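You operate a simulated robot arm through the tools that you are given. There is no shell and no other tool. Be economical: measure what you need, move in short steps, check, and stop when the job is done.

You are at the controls of a simulated robot arm. One attempt, no reset.

TASK
Wind the shoelace on the blue block, return it to its slot and reset the dial.
Fine: block in the winder's slot, dial to FULL, then to START.

Only the result counts: the job must be done as asked and must still hold three seconds after the hand-in. Knocking over, shifting, dropping, spilling or breaking anything else fails it.

THE ROBOT
A 6-joint arm with a two-finger parallel gripper, fixed in place. Base frame: the origin is at the foot of the arm, x ahead of it, y to its left, z up; the work surface is at about z = 0. Readings come in cm, degrees, newtons and seconds.
With the tool pointing down near the work surface it reaches from about 12 to 50 cm from the base axis. Its first joint turns from -72.0 to 72.0 degrees. Payload 0.65 kg.
Tool frame: the origin (TCP) lies between the finger pads and is the grasp point; the fingertips stand 2.5 cm ahead of it; z points along the fingers, y is the line along which they close. The gripper opens to 7.6 cm. The fingers are 1.8 cm wide and 1 cm thick; the gripper's body (3.6 by 7.8 cm) begins 4.5 cm behind the TCP.
Orientation is that of the tool frame in the base frame, as a unit quaternion [x, y, z, w]. With the fingers straight down and closing along the base's y, the tool's x points along the base's -x, its y along +y and its z along -z.

THE INTERFACE
- The arm moves only by the tool drive_tool. Its argument "targets" is a list of rows, each an object of numbers (a shift or turn left out is 0, a gripper value left out holds the last): "dx", "dy", "dz": the shift along the tool's x, y, z in units of 150 mm (1.0 is 150 mm); "rx", "ry", "rz": the turn, a rotation vector about the tool's x, y, z in units of 45 degrees (1.0 is 45 degrees); "jaw": the gripper command, from -1 (shut) to 1 (fully open), values between in proportion. In form: [{"dx": .., "dy": .., "dz": .., "rx": .., "ry": .., "rz": .., "jaw": ..}, ...]. A call has 1 to 8 rows; each row is the pose to reach, as a shift and turn from the pose commanded when the call began, along the tool's axes at that moment. A call with a number of a shift or a turn outside -1 to 1 is refused whole. Each row takes 0.2 s and may step no farther than 5 cm and 8.6 degrees from the row before; otherwise, or with a gripper value out of range, the whole call is refused. Where a pose cannot be reached the arm comes as near as it can. A force on the tool above 40 N (or 10 N above the force at the start of the call, whichever is more), or a blocked arm, ends the call early, and 0.2 s more pass. Each finger travels about 10.8 cm/s and halts on what it meets, pressing with about 21 N; the grip force reading is that of the motor and also rises with nothing between the fingers. The clock runs only during rows and for 0.2 s after the last one: add rows that repeat a pose to give the fingers time. It gives the time, the measured TCP pose, the force on the tool (base axes), the opening and the grip force at its end, in the units of the frame above (readings bear some noise), with the torque about the TCP (base axes, N m) and any sound that the robot's microphone picked up.
- Cameras (640 x 400 px; columns grow to the right, rows downward): "scene" is fixed at [4.54, 26.35, 42.03]; the picture's right is [-0.86, -0.50, 0.00], its down [-0.21, 0.37, -0.90] and it looks along [0.46, -0.78, -0.43] (base axes); focal length 214 px, centre (320, 200). "wrist" rides on the gripper at [5.8, 1.1, -8.1] in the tool frame; the picture's right is [-0.18, 0.98, 0.00], its down [-0.75, -0.14, -0.64] and it looks along [-0.63, -0.12, 0.77] (tool axes); focal length 243 px, centre (320, 200). There is no depth. A picture from a camera that has moved, and an enlarged one, comes with that camera's place and axes in the base frame and with its lens.
- grab_frame(camera): a new picture of that camera. It takes no simulated time.
- close_up(camera, box): a new picture of the part [left, top, right, bottom] of that camera's present view, enlarged. It takes no simulated time.
- job_done(): hands the job in; it is judged then, once.

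Work in short steps. Places have to be worked out from the pictures, the camera data and where the tool is seen: move nearer, look again, correct. Check each grasp and each placing, and mend what went wrong. You have 120 turns and 68 pictures in all, those below and enlarged ones among them. Open the gripper and draw the arm clear of the work before you hand the job in, unless the task says otherwise; then end with one line.

The tools are called after ">>>" as name(argument=value, ...) on one line, values as JSON. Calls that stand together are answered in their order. drive_tool: Moves the arm, as the interface text tells. Its arguments: {"type":"object","properties":{"targets":{"type":"array","items":{"type":"object","properties":{"dx":{"type":"number"},"dy":{"type":"number"},"dz":{"type":"number"},"rx":{"type":"number"},"ry":{"type":"number"},"rz":{"type":"number"},"jaw":{"type":"number"}}}}},"required":["targets"]} The other tools are called the same way: grab_frame (camera) takes a picture; close_up (camera, box) takes an enlarged picture of a part of a camera's view; job_done () hands the job in.

At the start:

```text
t: 0.0
tool_pos: [25.89, 3.38, 36.54]
orientation: [-0.001, 1.0, 0.001, 0.0]
ft_force: [0.2, -0.2, -0.7]
moment: [0.01, -0.01, 0.0]
gripper_width: 7.58
grasp_force: 0.1
```

scene: 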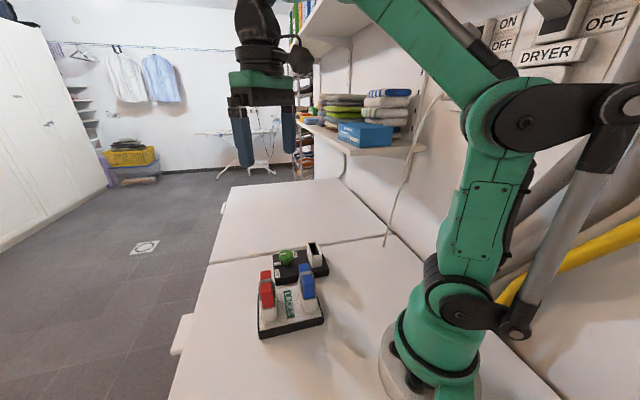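
wrist: 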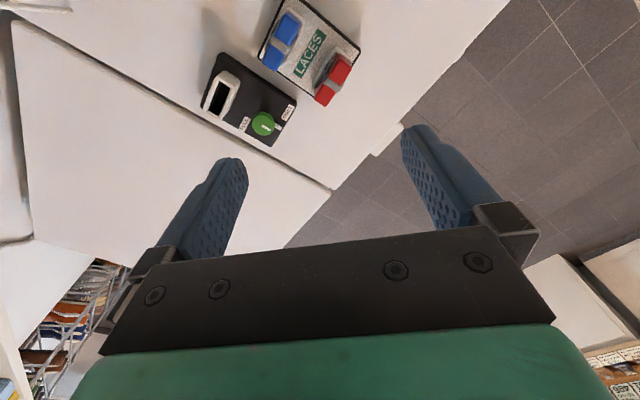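

I'll take enlarged views of the objects to learn what is there.

>>> close_up(camera="scene", box=[240, 230, 344, 350])

>>> close_up(camera="wrist", box=[190, 0, 370, 150])

```text
3.33 times, centred on (292, 290) of scene
camera zoom: at [4.54, 26.35, 42.03], right [-0.86, -0.5, 0.0], down [-0.21, 0.37, -0.9], along [0.46, -0.78, -0.43], focal length 715 px, centre (413, -100)
```

zoom: 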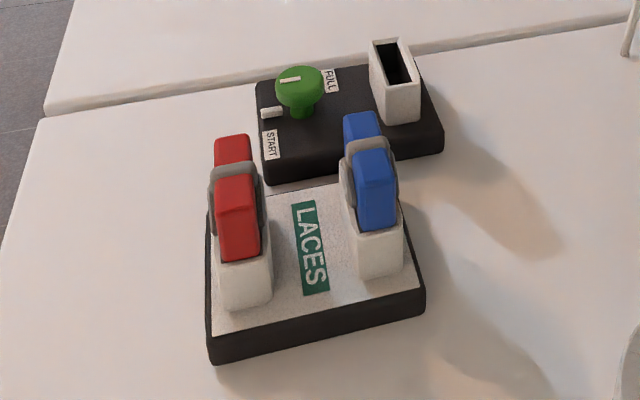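

```text
2.67 times, centred on (280, 75) of wrist
camera zoom: at [19.96, 4.62, 44.62], right [0.18, 0.98, 0.0], down [0.75, -0.14, 0.64], along [0.63, -0.12, -0.76], focal length 647 px, centre (427, 533)
```

zoom: 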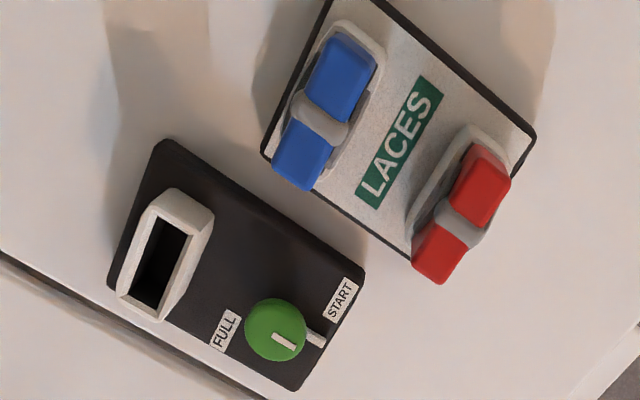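

The blue and red blocks sit in a rack; behind it is the winder with its slot near (29,-12.6) and its dial near (34.3,-7.5). I'm moving the wrist lower over the area for a better look.

>>> drive_tool(targets=[{"dy": -0.14, "dz": 0.22}, {"dy": -0.28, "dz": 0.44}, {"dy": -0.42, "dz": 0.66}, {"dy": -0.56, "dz": 0.88}, {"dy": -0.56, "dz": 0.88}])

>>> grab_frame(camera="wrist")

```text
t: 1.2
tool_pos: [25.94, -4.83, 23.38]
orientation: [-0.001, 1.0, 0.001, 0.0]
ft_force: [-0.1, 0.7, -0.4]
moment: [0.01, 0.01, 0.0]
gripper_width: 7.6
grasp_force: 0.0
```

```text
63 pictures are left
camera wrist: at [20.05, -3.76, 31.39], right [0.18, 0.98, 0.0], down [0.75, -0.14, 0.64], along [0.63, -0.12, -0.76], focal length 243 px, centre (320, 200)
```

wrist: 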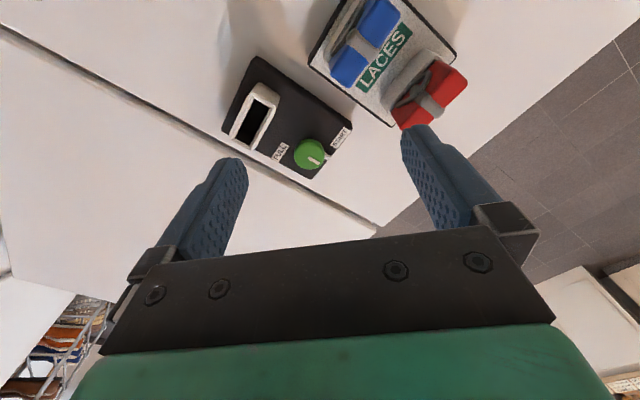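

The blocks are at the picture's top edge, so I'll move back toward the base by 8 cm and zoom in.

>>> drive_tool(targets=[{"dx": 0.27}, {"dx": 0.53}, {"dx": 0.53}])

>>> close_up(camera="wrist", box=[200, 60, 480, 235])

>>> close_up(camera="scene", box=[250, 235, 338, 345])

```text
t: 2.0
tool_pos: [18.0, -4.82, 23.29]
orientation: [-0.001, 1.0, 0.0, 0.001]
ft_force: [-0.3, -0.6, 0.6]
moment: [0.02, 0.02, 0.0]
gripper_width: 7.57
grasp_force: 0.1
```

```text
2.29 times, centred on (340, 148) of wrist
camera zoom: at [12.05, -3.69, 31.34], right [0.18, 0.98, 0.0], down [0.75, -0.14, 0.64], along [0.63, -0.12, -0.76], focal length 555 px, centre (274, 320)
```

zoom: 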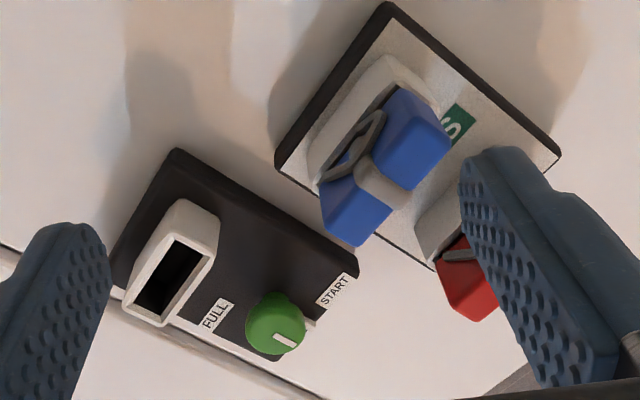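

```text
3.64 times, centred on (294, 290) of scene
camera zoom: at [4.54, 26.35, 42.03], right [-0.86, -0.5, 0.0], down [-0.21, 0.37, -0.9], along [0.46, -0.78, -0.43], focal length 780 px, centre (414, -127)
```

zoom: 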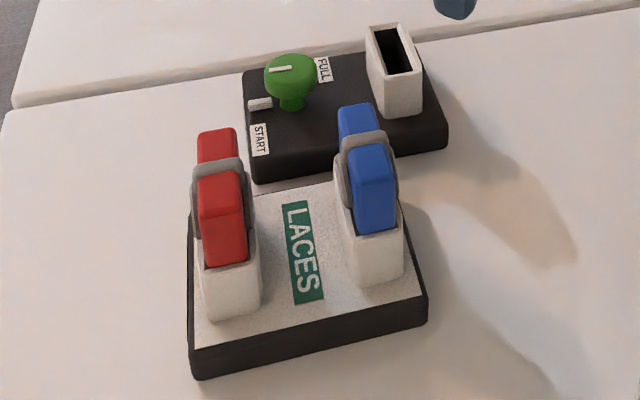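

Stereo places the blue block's top centre at about (23.9,-1.1,9.5), its long axis and the slot's both near 135°. I'll go above the block and turn the tool 45° so the fingers close across its thickness, then look.

>>> drive_tool(targets=[{"dx": -0.07, "dy": 0.04, "dz": 0.0, "rz": 0.167}, {"dx": -0.14, "dy": 0.08, "rz": 0.333}, {"dx": -0.2, "dy": 0.12, "rz": 0.5}, {"dx": -0.27, "dy": 0.16, "rz": 0.667}, {"dx": -0.34, "dy": 0.2, "rz": 0.833}, {"dx": -0.4, "dy": 0.24, "rz": 1.0}, {"dx": -0.4, "dy": 0.24, "rz": 1.0}])

>>> grab_frame(camera="wrist")

>>> close_up(camera="scene", box=[285, 255, 325, 320])

```text
t: 3.6
tool_pos: [24.09, -1.12, 23.52]
orientation: [0.383, 0.924, 0.001, 0.002]
ft_force: [-0.8, -0.7, -0.5]
moment: [-0.04, 0.01, 0.04]
gripper_width: 7.61
grasp_force: 0.0
```

```text
60 pictures are left
camera wrist: at [20.58, 3.68, 31.44], right [0.83, 0.56, 0.0], down [0.43, -0.63, 0.64], along [0.36, -0.53, -0.77], focal length 243 px, centre (320, 200)
```

wrist: 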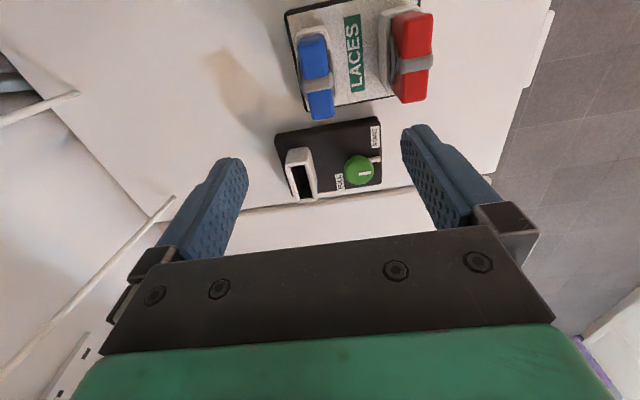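

```text
6.15 times, centred on (305, 288) of scene
camera zoom: at [4.54, 26.35, 42.03], right [-0.86, -0.5, 0.0], down [-0.21, 0.37, -0.9], along [0.46, -0.78, -0.43], focal length 1320 px, centre (412, -338)
```

zoom: 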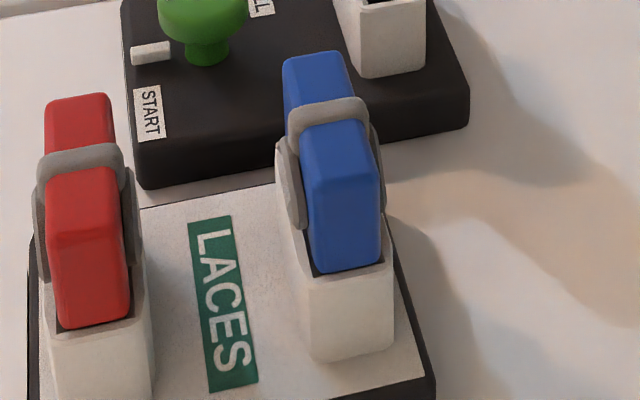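

Close-ups now of the block and winder from this aligned view.

>>> close_up(camera="wrist", box=[260, 0, 450, 210])

```text
1.90 times, centred on (355, 105) of wrist
camera zoom: at [20.58, 3.68, 31.44], right [0.83, 0.56, 0.0], down [0.43, -0.63, 0.64], along [0.36, -0.53, -0.77], focal length 462 px, centre (253, 381)
```

zoom: 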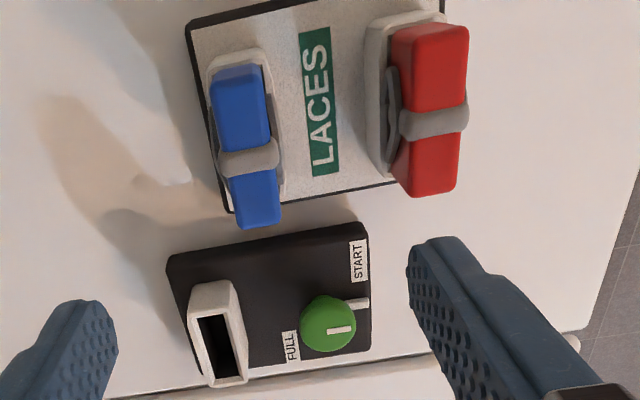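

The block is about 6 × 2.1 cm with its top near z≈9.8, centred near (23.5,-0.8). I'm descending above it to check alignment.

>>> drive_tool(targets=[{"dx": 0.02, "dy": -0.006, "dz": 0.25}, {"dx": 0.043, "dy": -0.013, "dz": 0.5}, {"dx": 0.043, "dy": -0.013, "dz": 0.567}, {"dx": 0.043, "dy": -0.013, "dz": 0.567}])

>>> grab_frame(camera="wrist")

>>> close_up(camera="scene", box=[230, 180, 350, 340])

```text
t: 4.6
tool_pos: [23.51, -0.98, 14.9]
orientation: [0.382, 0.924, 0.002, 0.001]
ft_force: [0.3, -0.2, -0.4]
moment: [-0.04, 0.0, -0.03]
gripper_width: 7.6
grasp_force: 0.0
```

```text
57 pictures are left
camera wrist: at [19.96, 3.97, 22.88], right [0.82, 0.57, 0.0], down [0.43, -0.63, 0.64], along [0.37, -0.53, -0.77], focal length 243 px, centre (320, 200)
```

wrist: 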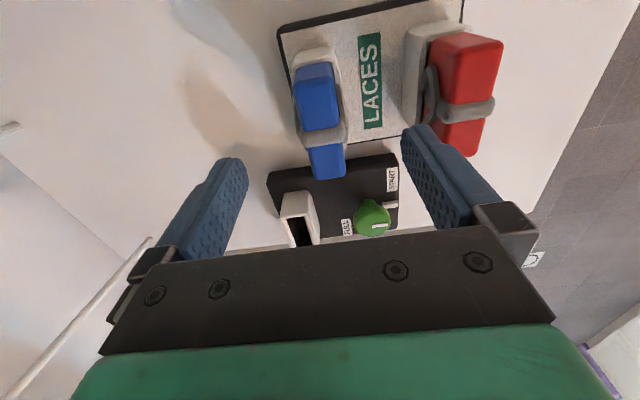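

```text
2.50 times, centred on (290, 260) of scene
camera zoom: at [4.54, 26.35, 42.03], right [-0.86, -0.5, 0.0], down [-0.21, 0.37, -0.9], along [0.46, -0.78, -0.43], focal length 536 px, centre (395, 50)
```

zoom: 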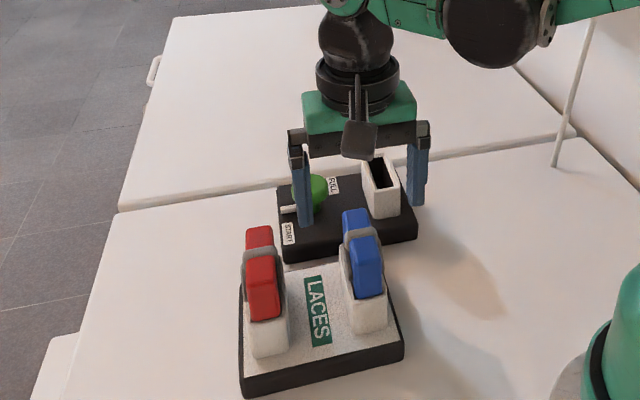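

The block sits centred under the TCP (column ~321). Descending so the tips stay just above the holder rim.

>>> drive_tool(targets=[{"dy": 0.005, "dz": 0.15}, {"dy": 0.005, "dz": 0.3}, {"dy": 0.005, "dz": 0.41}, {"dy": 0.005, "dz": 0.41}])

>>> grab_frame(camera="wrist")

>>> close_up(camera="scene", box=[250, 215, 350, 340])

```text
t: 5.6
tool_pos: [23.39, -0.97, 8.75]
orientation: [0.381, 0.924, 0.001, 0.0]
ft_force: [0.3, 0.8, -0.4]
moment: [0.02, 0.01, -0.03]
gripper_width: 7.6
grasp_force: 0.1
```

```text
55 pictures are left
camera wrist: at [19.96, 4.01, 16.69], right [0.82, 0.57, 0.0], down [0.43, -0.63, 0.64], along [0.37, -0.53, -0.77], focal length 243 px, centre (320, 200)
```

wrist: 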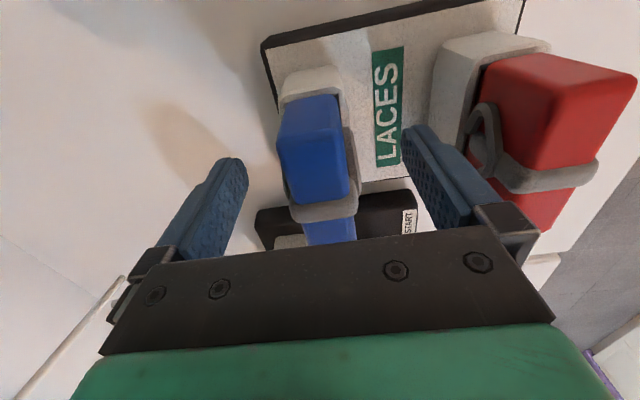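

```text
3.20 times, centred on (300, 278) of scene
camera zoom: at [4.54, 26.35, 42.03], right [-0.86, -0.5, 0.0], down [-0.21, 0.37, -0.9], along [0.46, -0.78, -0.43], focal length 686 px, centre (384, -48)
```

zoom: 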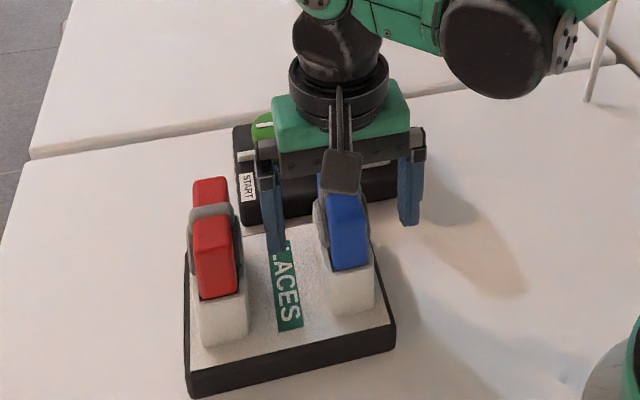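

The band centre shows ~0.15 cm right of the TCP, the height is right. Small lateral correction, then close.

>>> drive_tool(targets=[{"dy": 0.01, "jaw": 1}, {"dy": 0.01, "jaw": 0}, {"dy": 0.01, "jaw": -1}, {"dy": 0.01, "jaw": -1}, {"dy": 0.01, "jaw": -1}])

>>> grab_frame(camera="wrist")

```text
t: 6.8
tool_pos: [23.57, -0.8, 8.67]
orientation: [0.381, 0.924, 0.002, 0.0]
ft_force: [0.4, -0.7, -0.7]
moment: [0.01, 0.01, -0.02]
gripper_width: 2.16
grasp_force: 21.0
```

```text
53 pictures are left
camera wrist: at [20.08, 4.12, 16.71], right [0.82, 0.57, 0.0], down [0.43, -0.63, 0.64], along [0.37, -0.53, -0.77], focal length 243 px, centre (320, 200)
```

wrist: 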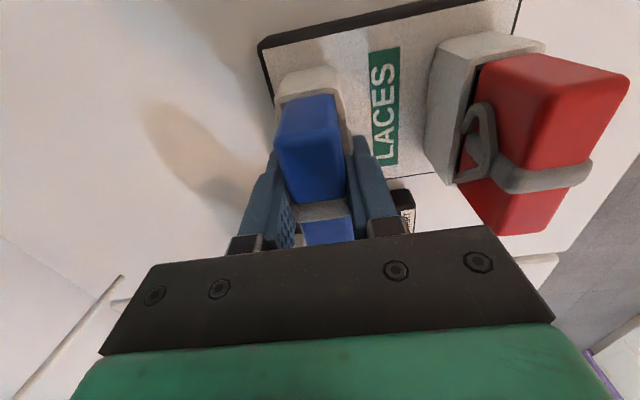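

Gripped at 2.16 cm with 21 N, no side force. Lifting straight up (home pose: 23.57,-0.8,8.67).

>>> drive_tool(targets=[{"dz": -0.05, "jaw": -1}, {"dz": -0.15}, {"dz": -0.3}, {"dz": -0.45}, {"dz": -0.6}, {"dz": -0.7}, {"dz": -0.7}])

>>> grab_frame(camera="wrist")

>>> close_up(camera="scene", box=[230, 180, 350, 340])

```text
t: 8.4
tool_pos: [23.44, -0.91, 19.39]
orientation: [0.382, 0.924, 0.002, 0.0]
ft_force: [-0.3, -0.4, -0.9]
moment: [-0.02, 0.0, -0.01]
gripper_width: 2.13
grasp_force: 21.1
```

```text
52 pictures are left
camera wrist: at [20.1, 4.05, 27.32], right [0.82, 0.57, 0.0], down [0.43, -0.63, 0.64], along [0.37, -0.53, -0.77], focal length 243 px, centre (320, 200)
```

wrist: 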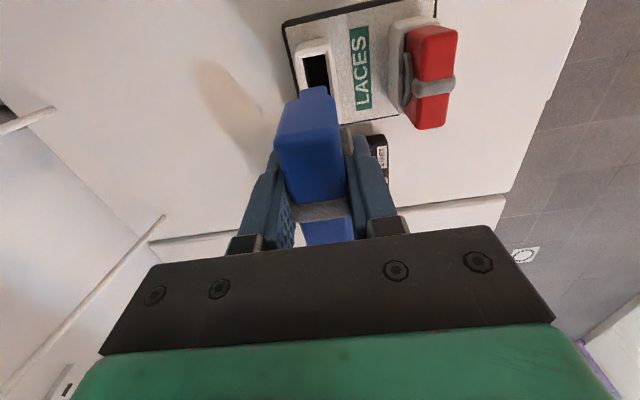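

```text
2.50 times, centred on (290, 260) of scene
camera zoom: at [4.54, 26.35, 42.03], right [-0.86, -0.5, 0.0], down [-0.21, 0.37, -0.9], along [0.46, -0.78, -0.43], focal length 536 px, centre (395, 50)
```

zoom: 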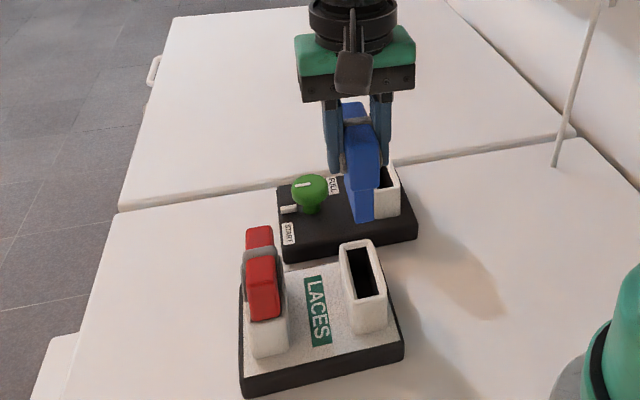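

Block is held and the empty holder is visible. This view is a perfect template: over the winder at the same height, its slot should look the same as this holder. Taking a zoom for reference.

>>> close_up(camera="wrist", box=[260, 20, 380, 140])

>>> drive_tool(targets=[{"dx": -0.18, "dy": -0.055}, {"dx": -0.36, "dy": -0.11}, {"dx": -0.54, "dy": -0.165}, {"dx": -0.72, "dy": -0.22}, {"dx": -0.81, "dy": -0.285}, {"dx": -0.81, "dy": -0.285}])

>>> close_up(camera="wrist", box=[260, 20, 380, 140])

```text
3.33 times, centred on (320, 80) of wrist
camera zoom: at [20.1, 4.05, 27.32], right [0.82, 0.57, 0.0], down [0.43, -0.63, 0.64], along [0.37, -0.53, -0.77], focal length 809 px, centre (320, 600)
```

zoom: 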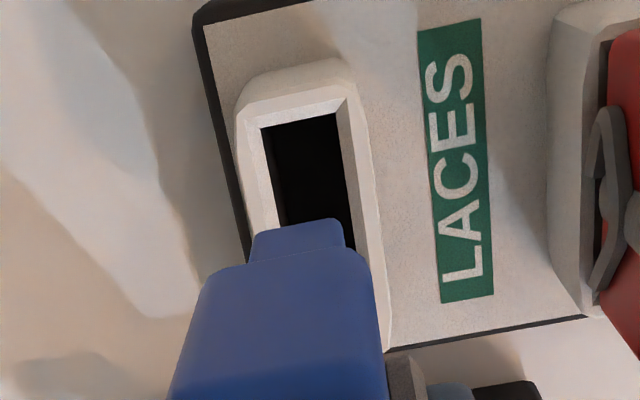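

```text
t: 9.8
tool_pos: [29.11, -12.39, 19.32]
orientation: [0.382, 0.924, 0.001, 0.001]
ft_force: [0.3, -0.9, -0.6]
moment: [-0.01, -0.02, 0.04]
gripper_width: 2.17
grasp_force: 20.8
```

```text
3.33 times, centred on (320, 80) of wrist
camera zoom: at [25.72, -7.51, 27.27], right [0.82, 0.57, 0.0], down [0.43, -0.63, 0.64], along [0.37, -0.53, -0.77], focal length 809 px, centre (320, 600)
```

zoom: 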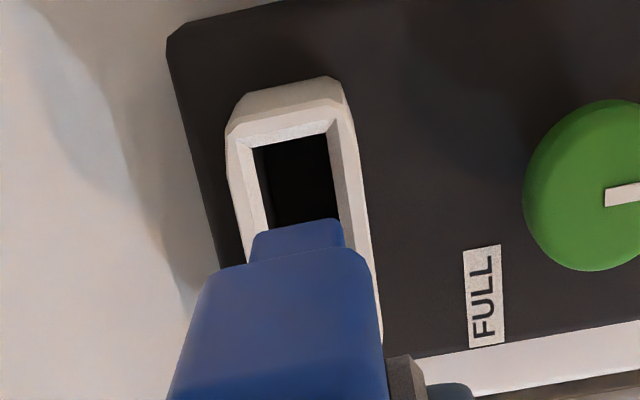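

The view matches closely; the slot is offset about 0.38 cm in tool −x and 0.3 cm in tool −y versus the template. Correcting and comparing again.

>>> drive_tool(targets=[{"dx": -0.025, "dy": -0.02}, {"dx": -0.025, "dy": -0.02}, {"dx": -0.025, "dy": -0.02}])

>>> close_up(camera="wrist", box=[260, 20, 380, 140])

>>> close_up(camera="scene", box=[250, 200, 350, 300])

```text
t: 10.6
tool_pos: [29.13, -12.84, 19.16]
orientation: [0.381, 0.924, 0.001, 0.0]
ft_force: [-0.1, 0.4, -1.0]
moment: [-0.02, 0.0, 0.0]
gripper_width: 2.15
grasp_force: 21.3
```

```text
3.33 times, centred on (320, 80) of wrist
camera zoom: at [25.76, -7.98, 27.26], right [0.82, 0.57, 0.0], down [0.43, -0.63, 0.64], along [0.37, -0.53, -0.77], focal length 809 px, centre (320, 600)
```

zoom: 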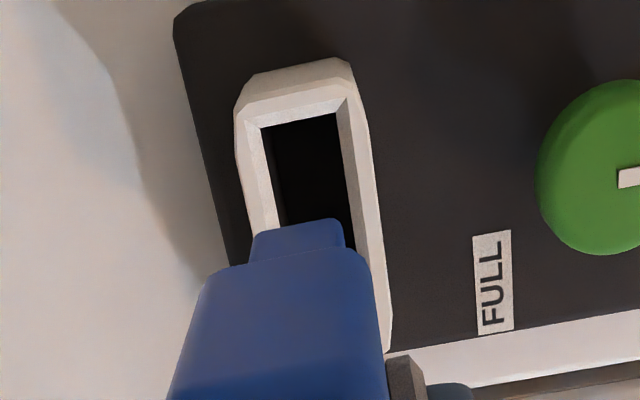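

```text
4.00 times, centred on (300, 250) of scene
camera zoom: at [4.54, 26.35, 42.03], right [-0.86, -0.5, 0.0], down [-0.21, 0.37, -0.9], along [0.46, -0.78, -0.43], focal length 858 px, centre (400, 0)
```

zoom: 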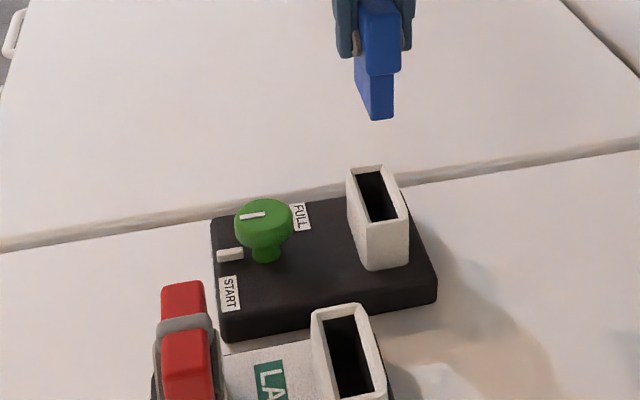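

The view now matches the template almost to the pixel. Lowering in small steps, watching the force.

>>> drive_tool(targets=[{"dz": 0.1}, {"dz": 0.2}, {"dz": 0.28}, {"dz": 0.34}, {"dz": 0.4}, {"dz": 0.4}])

>>> close_up(camera="scene", box=[250, 200, 350, 300])

>>> grab_frame(camera="wrist")

```text
t: 12.0
tool_pos: [29.29, -12.87, 13.23]
orientation: [0.383, 0.924, 0.001, 0.001]
ft_force: [0.1, 0.6, -0.4]
moment: [-0.01, 0.01, -0.01]
gripper_width: 2.13
grasp_force: 21.1
```

```text
4.00 times, centred on (300, 250) of scene
camera zoom: at [4.54, 26.35, 42.03], right [-0.86, -0.5, 0.0], down [-0.21, 0.37, -0.9], along [0.46, -0.78, -0.43], focal length 858 px, centre (400, 0)
```

zoom: 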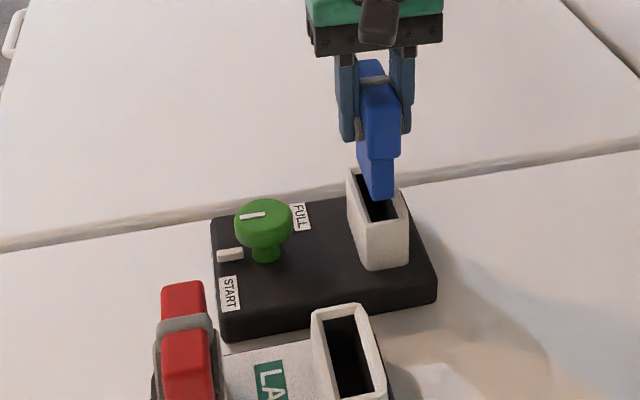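

```text
45 pictures are left
camera wrist: at [25.76, -7.97, 21.25], right [0.82, 0.57, 0.0], down [0.43, -0.63, 0.64], along [0.37, -0.53, -0.77], focal length 243 px, centre (320, 200)
```

wrist: 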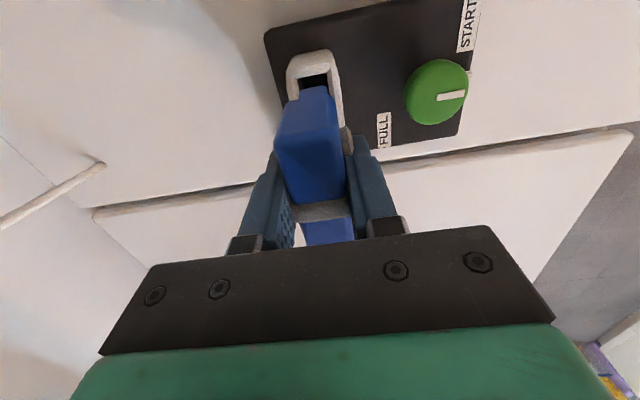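

The tongue looks centred over the opening; continuing down.

>>> drive_tool(targets=[{"dz": 0.05}, {"dz": 0.1}, {"dz": 0.15}, {"dz": 0.2}, {"dz": 0.25}, {"dz": 0.28}, {"dz": 0.295}])

>>> close_up(camera="scene", box=[250, 200, 350, 300])

```text
t: 13.6
tool_pos: [29.21, -12.87, 8.85]
orientation: [0.382, 0.924, 0.001, 0.001]
ft_force: [-0.1, -0.7, -0.6]
moment: [-0.01, 0.01, -0.02]
gripper_width: 2.16
grasp_force: 21.2
```

```text
4.00 times, centred on (300, 250) of scene
camera zoom: at [4.54, 26.35, 42.03], right [-0.86, -0.5, 0.0], down [-0.21, 0.37, -0.9], along [0.46, -0.78, -0.43], focal length 858 px, centre (400, 0)
```

zoom: 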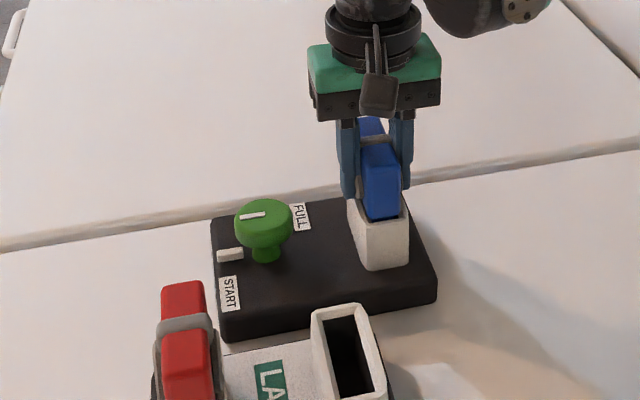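

Inserted freely with no contact force yet. Easing down until it seats.

>>> drive_tool(targets=[{"dz": 0.007}, {"dz": 0.013}, {"dz": 0.02}])

```text
t: 14.4
tool_pos: [29.24, -12.94, 8.47]
orientation: [0.382, 0.924, 0.002, 0.0]
ft_force: [1.9, 0.9, 15.7]
moment: [-0.01, 0.02, -0.03]
gripper_width: 2.19
grasp_force: 20.6
```

Seated (15.7 N upward). Relaxing 0.2 cm, opening, and lifting clear.

>>> drive_tool(targets=[{"dz": -0.015, "jaw": -1}, {"dz": -0.015, "jaw": 0.2}, {"dz": -0.015, "jaw": 0.2}, {"dz": -0.015, "jaw": 0.2}, {"dz": -0.2}, {"dz": -0.45}, {"dz": -0.7}, {"dz": -0.7}])

>>> grab_frame(camera="wrist")

>>> close_up(camera="scene", box=[250, 200, 350, 300])

```text
t: 16.2
tool_pos: [29.28, -12.82, 18.96]
orientation: [0.381, 0.925, 0.002, 0.002]
ft_force: [-0.6, -0.1, -0.4]
moment: [0.01, 0.01, -0.03]
gripper_width: 4.58
grasp_force: 0.0
```

```text
43 pictures are left
camera wrist: at [25.79, -7.91, 27.03], right [0.82, 0.57, 0.0], down [0.43, -0.63, 0.64], along [0.37, -0.53, -0.77], focal length 243 px, centre (320, 200)
```

wrist: 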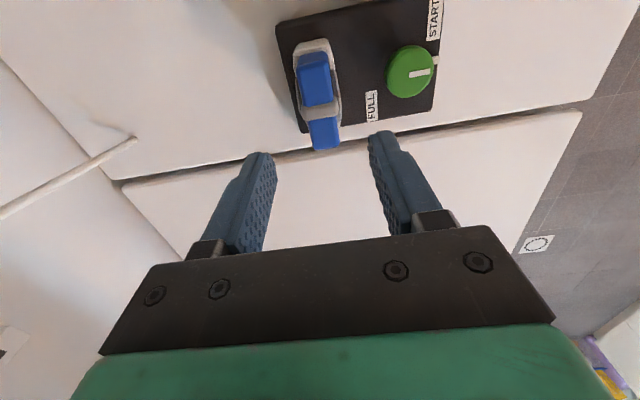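

```text
4.00 times, centred on (300, 250) of scene
camera zoom: at [4.54, 26.35, 42.03], right [-0.86, -0.5, 0.0], down [-0.21, 0.37, -0.9], along [0.46, -0.78, -0.43], focal length 858 px, centre (400, 0)
```

zoom: 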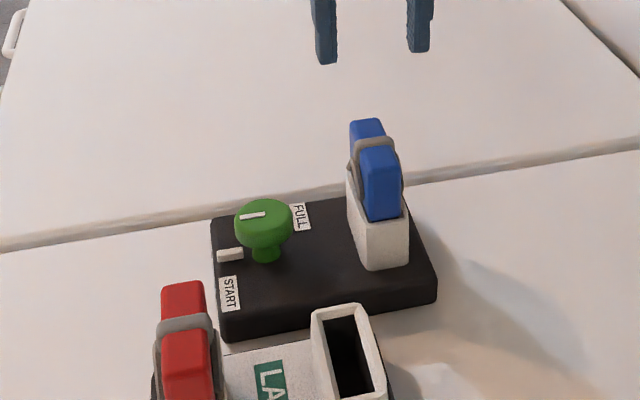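

Block stands in the winder slot. Now studying the dial: marker, tab and labels.

>>> close_up(camera="wrist", box=[345, 0, 465, 130])

>>> close_up(camera="scene", box=[298, 242, 332, 282])

```text
3.08 times, centred on (405, 65) of wrist
camera zoom: at [25.79, -7.91, 27.03], right [0.82, 0.57, 0.0], down [0.43, -0.63, 0.64], along [0.37, -0.53, -0.77], focal length 746 px, centre (58, 615)
```

zoom: 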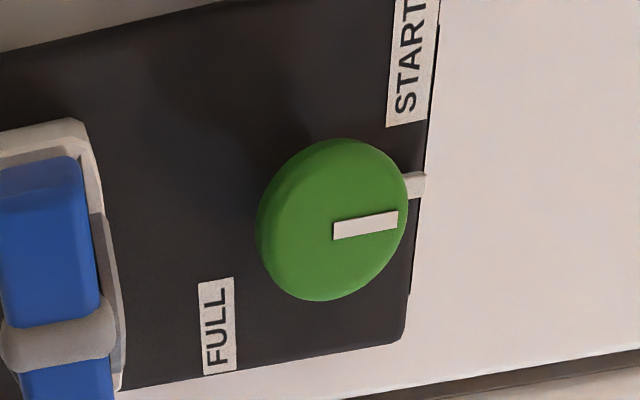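

```text
10.00 times, centred on (315, 262) of scene
camera zoom: at [4.54, 26.35, 42.03], right [-0.86, -0.5, 0.0], down [-0.21, 0.37, -0.9], along [0.46, -0.78, -0.43], focal length 2145 px, centre (370, -420)
```

zoom: 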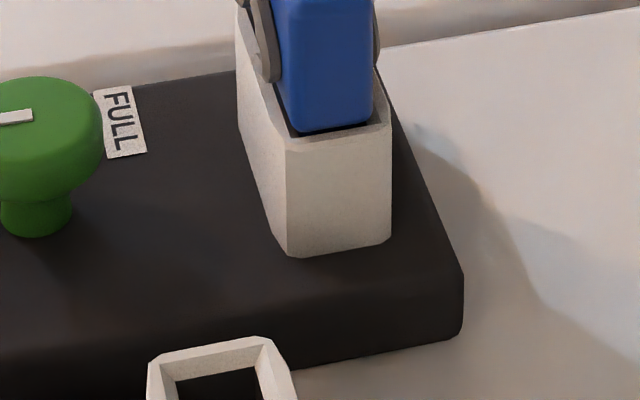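

The tab by START might be a fixed mark, with another hidden by the cap. I'll shift sideways over and past the dial to see it from nearly straight above.

>>> drive_tool(targets=[{"dx": -0.07, "dy": 0.2}, {"dx": -0.15, "dy": 0.4}, {"dx": -0.22, "dy": 0.49}, {"dx": -0.22, "dy": 0.49}])

>>> close_up(camera="wrist", box=[240, 0, 400, 100])

```text
t: 17.2
tool_pos: [36.88, -10.02, 18.97]
orientation: [0.382, 0.924, 0.002, 0.0]
ft_force: [-0.3, -0.4, -0.1]
moment: [0.01, 0.01, -0.02]
gripper_width: 4.57
grasp_force: 0.1
```

```text
4.00 times, centred on (320, 50) of wrist
camera zoom: at [33.32, -5.0, 27.11], right [0.82, 0.57, 0.0], down [0.43, -0.63, 0.64], along [0.37, -0.53, -0.77], focal length 970 px, centre (320, 800)
```

zoom: 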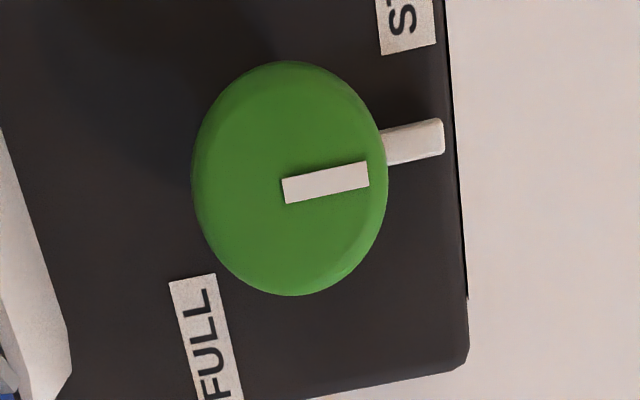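

The tab and the marker both point along e1; cap centre is about (34.6,-7.6), top z≈5.7, diameter ≈3.7 cm. I'll move over the dial, pre-rotate the wrist by −60° to leave room for turning toward FULL (clockwise from above), and open wider.

>>> drive_tool(targets=[{"dx": 0.05, "rz": -0.19, "jaw": 0.6}, {"dx": 0.1, "rz": -0.38}, {"dx": 0.15, "rz": -0.57}, {"dx": 0.2, "rz": -0.76}, {"dx": 0.222, "dy": 0.007, "rz": -0.95}, {"dx": 0.222, "dy": 0.007, "rz": -1.0}, {"dx": 0.222, "dy": 0.007, "rz": -1.0, "dz": 0.2}, {"dx": 0.222, "dy": 0.007, "rz": -1.0, "dz": 0.4}])

>>> grab_frame(camera="wrist")

>>> close_up(camera="scene", box=[250, 190, 350, 300])

```text
t: 19.0
tool_pos: [34.45, -7.54, 12.98]
orientation: [-0.001, 1.0, 0.0, 0.002]
ft_force: [0.4, -0.5, -0.5]
moment: [0.03, -0.02, 0.01]
gripper_width: 6.08
grasp_force: 0.1
```

```text
38 pictures are left
camera wrist: at [28.5, -6.41, 21.03], right [0.18, 0.98, 0.0], down [0.75, -0.14, 0.64], along [0.63, -0.12, -0.76], focal length 243 px, centre (320, 200)
```

wrist: 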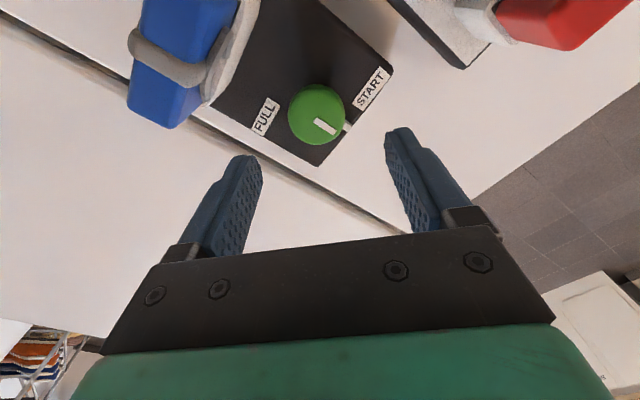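

```text
3.64 times, centred on (300, 245) of scene
camera zoom: at [4.54, 26.35, 42.03], right [-0.86, -0.5, 0.0], down [-0.21, 0.37, -0.9], along [0.46, -0.78, -0.43], focal length 780 px, centre (393, 36)
```

zoom: 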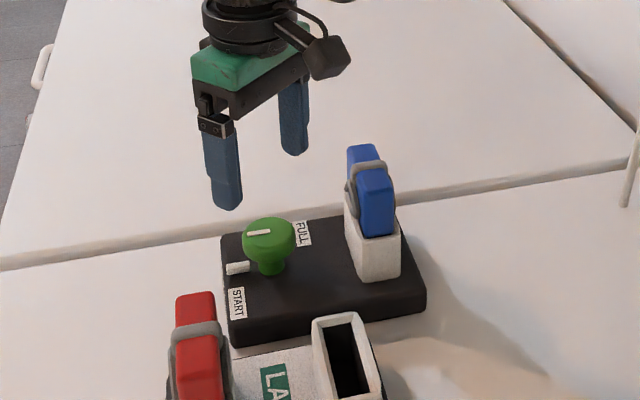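

Dial is centred apart from ~0.25 cm in −y. Correct, descend to z≈5.6, and close.

>>> drive_tool(targets=[{"dy": -0.017, "dz": 0.2}, {"dy": -0.017, "dz": 0.4}, {"dy": -0.017, "dz": 0.49}, {"dy": -0.017, "dz": 0.49}, {"dy": -0.017, "dz": 0.49, "jaw": -0.2}, {"dy": -0.017, "dz": 0.49, "jaw": -0.2}, {"dy": -0.017, "dz": 0.49, "jaw": -0.2}])

>>> close_up(camera="scene", box=[250, 190, 350, 300])

>>> grab_frame(camera="wrist")

```text
t: 20.6
tool_pos: [34.49, -7.78, 5.68]
orientation: [-0.001, 1.0, 0.001, 0.001]
ft_force: [-0.4, 3.9, -0.5]
moment: [0.06, -0.03, -0.02]
gripper_width: 3.71
grasp_force: 20.9
```

```text
3.64 times, centred on (300, 245) of scene
camera zoom: at [4.54, 26.35, 42.03], right [-0.86, -0.5, 0.0], down [-0.21, 0.37, -0.9], along [0.46, -0.78, -0.43], focal length 780 px, centre (393, 36)
```

zoom: 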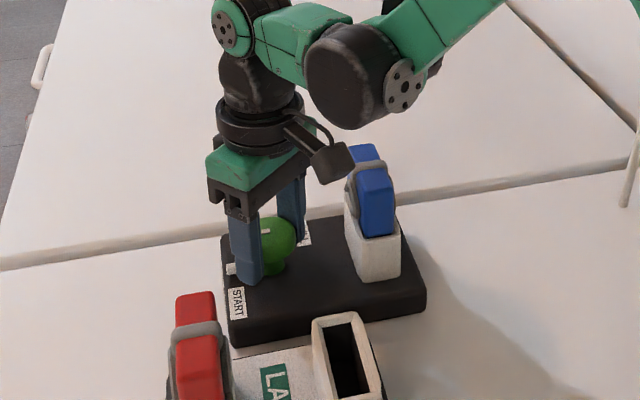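

```text
35 pictures are left
camera wrist: at [28.57, -6.68, 13.67], right [0.18, 0.98, 0.0], down [0.75, -0.14, 0.64], along [0.63, -0.12, -0.76], focal length 243 px, centre (320, 200)
```

wrist: 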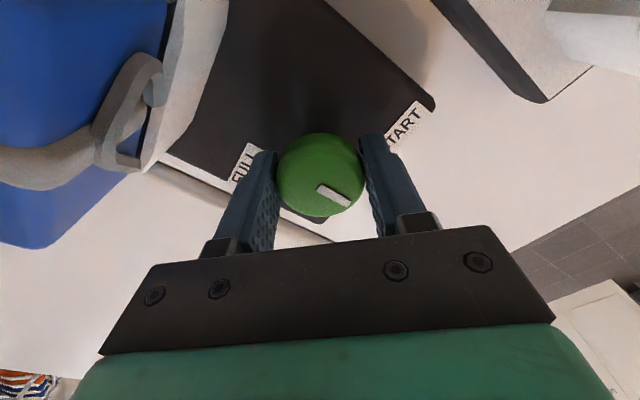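

Dial is gripped (3.71 cm, 20.9 N). Turning clockwise-from-above by about 30° first, watching torque and sound.

>>> drive_tool(targets=[{"dy": 0.006, "rz": 0.17, "jaw": -0.2}, {"dy": 0.006, "rz": 0.34}, {"dy": 0.006, "rz": 0.5}, {"dy": 0.006, "rz": 0.67}])

>>> grab_frame(camera="wrist")

>>> close_up(camera="scene", box=[270, 220, 330, 285])

```text
t: 21.6
tool_pos: [34.53, -7.72, 5.73]
orientation: [0.26, 0.966, 0.002, 0.001]
ft_force: [0.6, -3.1, 8.3]
moment: [-0.31, -0.34, 0.03]
gripper_width: 3.72
grasp_force: 21.2
```

```text
34 pictures are left
camera wrist: at [29.92, -3.8, 13.7], right [0.65, 0.76, 0.0], down [0.58, -0.5, 0.64], along [0.49, -0.42, -0.77], focal length 243 px, centre (320, 200)
```

wrist: 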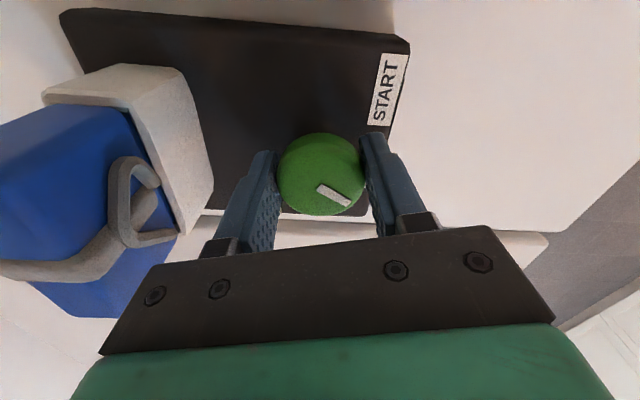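

```text
6.15 times, centred on (300, 252) of scene
camera zoom: at [4.54, 26.35, 42.03], right [-0.86, -0.5, 0.0], down [-0.21, 0.37, -0.9], along [0.46, -0.78, -0.43], focal length 1320 px, centre (443, -123)
```

zoom: 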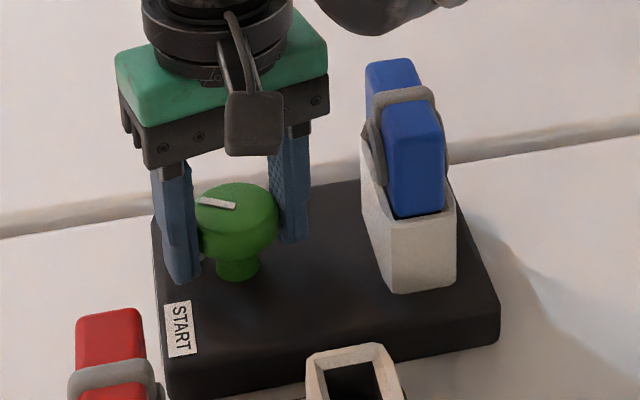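

The dial turned with the gripper, but an 8 N upward force appeared; a fingertip may be touching the raised tab. I'll release, rise and look.

>>> drive_tool(targets=[{"jaw": 0.4}, {"jaw": 0.4}, {"dz": -0.2}, {"dz": -0.4}, {"dz": -0.4}])

>>> close_up(camera="wrist", box=[220, 30, 420, 180])

>>> close_up(camera="scene", box=[270, 220, 330, 285])

```text
t: 22.8
tool_pos: [34.65, -7.67, 11.66]
orientation: [0.26, 0.966, 0.0, 0.001]
ft_force: [0.5, 0.7, -0.3]
moment: [0.04, 0.02, -0.01]
gripper_width: 5.34
grasp_force: 0.0
```

```text
2.67 times, centred on (320, 105) of wrist
camera zoom: at [29.91, -3.85, 19.7], right [0.65, 0.76, 0.0], down [0.58, -0.5, 0.64], along [0.49, -0.42, -0.77], focal length 647 px, centre (320, 453)
```

zoom: 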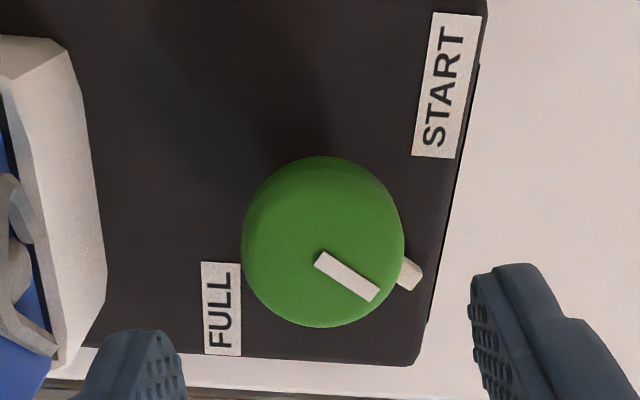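

```text
6.15 times, centred on (300, 252) of scene
camera zoom: at [4.54, 26.35, 42.03], right [-0.86, -0.5, 0.0], down [-0.21, 0.37, -0.9], along [0.46, -0.78, -0.43], focal length 1320 px, centre (443, -123)
```

zoom: 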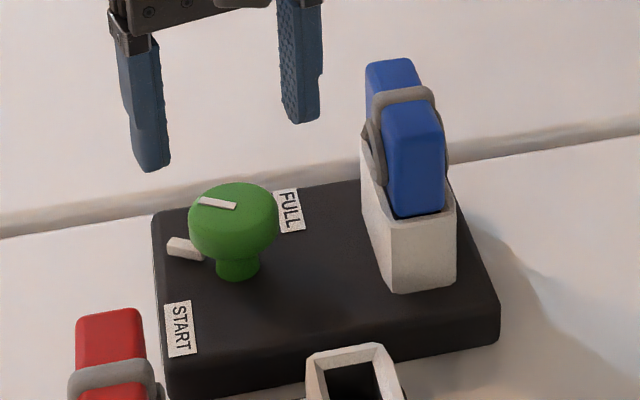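

The tab is the dial's pointer and turned with it (~30°), nothing broken. I'll rotate the wrist back ~43° so the fingers straddle perpendicular to the pointer, correct 0.2 cm, and regrip slightly higher.

>>> drive_tool(targets=[{"dx": 0.013, "rz": -0.19}, {"dx": 0.013, "rz": -0.38}, {"dx": 0.013, "rz": -0.57}, {"dx": 0.013, "rz": -0.76}, {"dx": 0.013, "rz": -0.95}, {"dx": 0.013, "rz": -0.95, "dz": 0.2}, {"dx": 0.013, "rz": -0.95, "dz": 0.37}, {"dx": 0.013, "rz": -0.95, "dz": 0.37}])

>>> drive_tool(targets=[{"jaw": 0.2}, {"jaw": -0.2}, {"jaw": -0.2}, {"jaw": -0.2}])

>>> drive_tool(targets=[{"rz": 0.17}, {"rz": 0.34}, {"rz": 0.5}, {"rz": 0.67}])

>>> grab_frame(camera="wrist")

```text
t: 24.6
tool_pos: [34.2, -7.54, 5.98]
orientation: [-0.111, 0.994, 0.001, 0.001]
ft_force: [-0.1, -0.4, -0.6]
moment: [0.03, 0.0, 0.01]
gripper_width: 5.31
grasp_force: 0.0
```

```text
t: 25.6
tool_pos: [34.21, -7.56, 6.39]
orientation: [-0.109, 0.994, 0.001, 0.002]
ft_force: [3.7, -14.6, -3.2]
moment: [-0.19, -0.03, -0.09]
gripper_width: 4.26
grasp_force: 7.7
```

```text
t: 26.6
tool_pos: [34.29, -7.62, 6.04]
orientation: [0.153, 0.988, 0.0, 0.001]
ft_force: [-2.8, -10.2, 1.9]
moment: [-0.18, 0.08, -0.06]
gripper_width: 3.85
grasp_force: 5.3
```

```text
30 pictures are left
camera wrist: at [28.98, -4.78, 14.15], right [0.47, 0.88, 0.0], down [0.67, -0.36, 0.64], along [0.57, -0.3, -0.77], focal length 243 px, centre (320, 200)
```

wrist: 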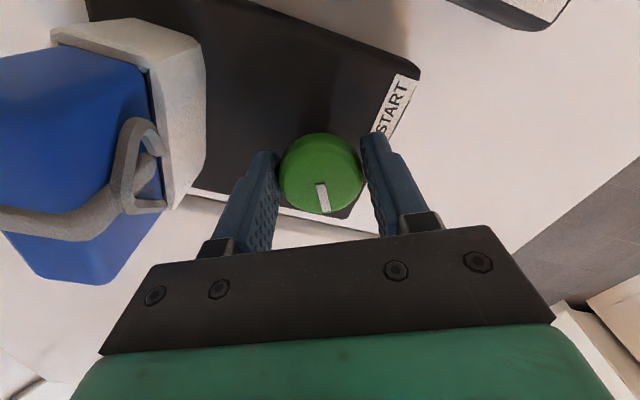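

The grip is lopsided (force −y, only one finger in firm contact). Shift about 0.15 cm in tool −y and squeeze fully.

>>> drive_tool(targets=[{"dy": -0.005, "jaw": -0.4}, {"dy": -0.01, "jaw": -0.4}, {"dy": -0.01, "jaw": -0.4}, {"dy": -0.01, "jaw": -0.4}])

>>> close_up(camera="wrist", box=[220, 90, 420, 240])

```text
t: 27.6
tool_pos: [34.28, -7.65, 6.23]
orientation: [0.152, 0.988, 0.001, 0.001]
ft_force: [6.8, 12.4, 0.7]
moment: [0.28, -0.04, 0.03]
gripper_width: 3.73
grasp_force: 21.0
```

```text
2.67 times, centred on (320, 165) of wrist
camera zoom: at [28.94, -4.88, 14.14], right [0.47, 0.88, 0.01], down [0.67, -0.36, 0.64], along [0.57, -0.3, -0.77], focal length 647 px, centre (320, 293)
```

zoom: 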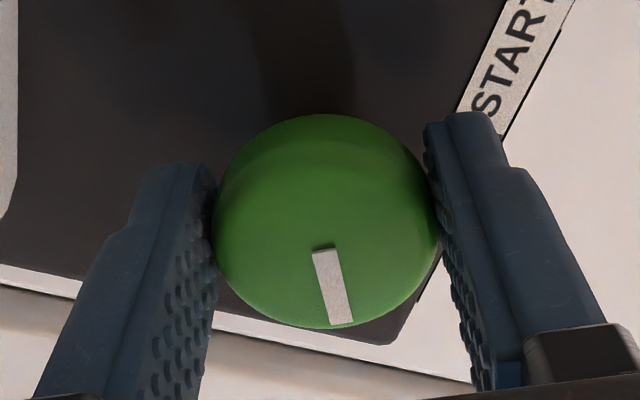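

Firm grip now; pointer is ~62° clockwise from start. Ease lateral force and turn 30° further.

>>> drive_tool(targets=[{"dy": 0.006, "jaw": -0.4}, {"dy": 0.006, "rz": 0.17}, {"dy": 0.006, "rz": 0.34}, {"dy": 0.006, "rz": 0.5}, {"dy": 0.006, "rz": 0.67}, {"dy": 0.006, "rz": 0.67}])

>>> close_up(camera="wrist", box=[220, 60, 420, 240])

```text
t: 29.0
tool_pos: [34.34, -7.71, 6.1]
orientation: [0.405, 0.915, 0.001, 0.002]
ft_force: [18.5, 10.7, 0.3]
moment: [0.21, -0.28, 0.02]
gripper_width: 3.76
grasp_force: 21.0
```

```text
2.22 times, centred on (320, 150) of wrist
camera zoom: at [31.11, -2.6, 14.16], right [0.85, 0.52, 0.0], down [0.4, -0.65, 0.64], along [0.34, -0.55, -0.77], focal length 539 px, centre (320, 311)
```

zoom: 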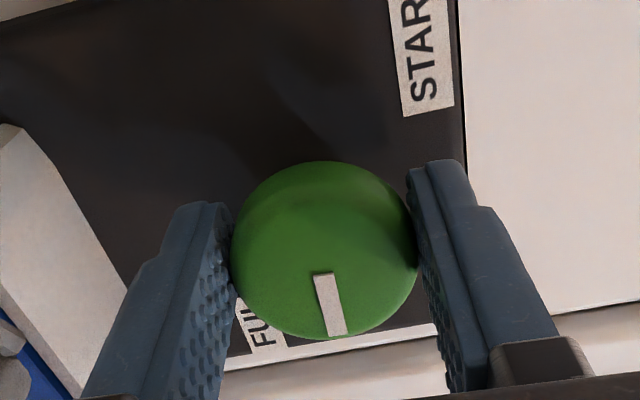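

At 93° with no stop and no sound. Relieving lateral force and continuing.

>>> drive_tool(targets=[{"dy": 0.009}, {"dy": 0.009, "rz": 0.17}, {"dy": 0.009, "rz": 0.34}, {"dy": 0.009, "rz": 0.5}, {"dy": 0.009, "rz": 0.5}])

>>> close_up(camera="wrist", box=[220, 60, 420, 240])

```text
t: 30.2
tool_pos: [34.47, -7.61, 6.06]
orientation: [0.576, 0.818, 0.002, 0.0]
ft_force: [15.8, 3.4, 1.1]
moment: [0.15, -0.21, 0.06]
gripper_width: 3.77
grasp_force: 21.5
```

```text
2.22 times, centred on (320, 150) of wrist
camera zoom: at [33.36, -1.7, 14.19], right [0.99, 0.16, 0.0], down [0.12, -0.76, 0.64], along [0.1, -0.63, -0.77], focal length 539 px, centre (320, 311)
```

zoom: 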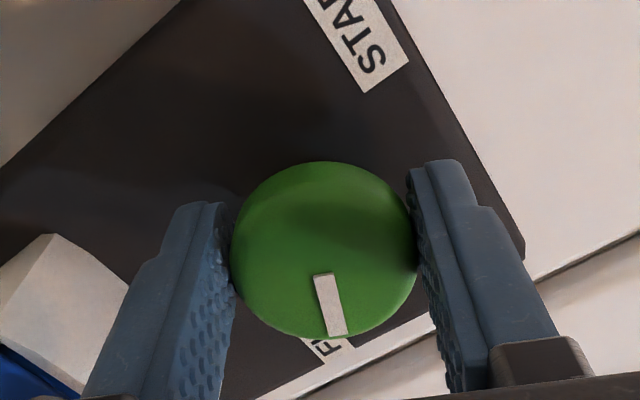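

Now ~115° with slight torque (0.06). Continue in smaller increments.

>>> drive_tool(targets=[{"dy": 0.004, "rz": 0.12}, {"dy": 0.004, "rz": 0.24}, {"dy": 0.004, "rz": 0.36}, {"dy": 0.004, "rz": 0.36}])

```text
t: 31.2
tool_pos: [34.57, -7.61, 6.18]
orientation: [0.685, 0.729, 0.002, 0.0]
ft_force: [21.0, 6.1, 1.7]
moment: [0.15, -0.32, 0.11]
gripper_width: 3.74
grasp_force: 20.9
```

~131°, pointer toward the FULL label; resisting torque 0.11. Relieve lateral load and look.

>>> drive_tool(targets=[{"dy": 0.01}, {"dy": 0.01}])

>>> grab_frame(camera="wrist")

>>> close_up(camera="scene", box=[260, 210, 340, 300])

```text
t: 31.8
tool_pos: [34.57, -7.45, 6.19]
orientation: [0.685, 0.729, 0.0, -0.002]
ft_force: [-8.1, 4.4, 8.2]
moment: [0.21, 0.19, -0.03]
gripper_width: 3.74
grasp_force: 21.1
```

```text
26 pictures are left
camera wrist: at [35.18, -1.64, 14.18], right [0.99, -0.12, 0.0], down [-0.09, -0.76, 0.64], along [-0.08, -0.64, -0.77], focal length 243 px, centre (320, 200)
```

wrist: 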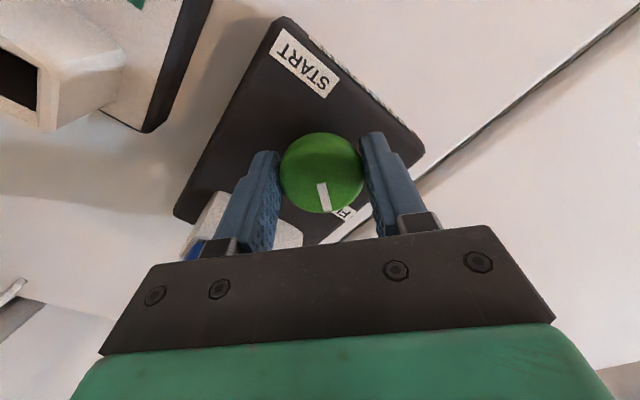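

```text
4.44 times, centred on (300, 255) of scene
camera zoom: at [4.53, 26.35, 42.03], right [-0.86, -0.5, 0.0], down [-0.21, 0.37, -0.9], along [0.46, -0.78, -0.43], focal length 953 px, centre (409, -44)
```

zoom: 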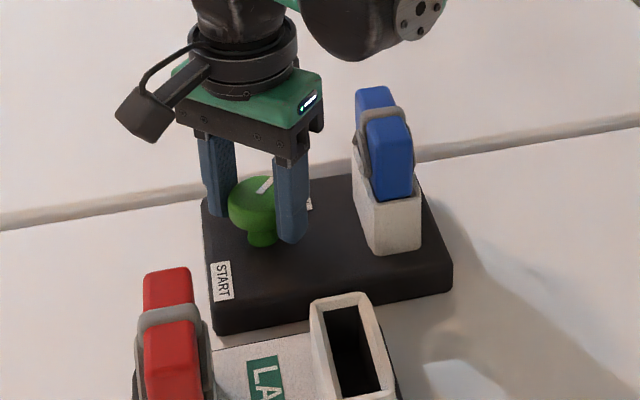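

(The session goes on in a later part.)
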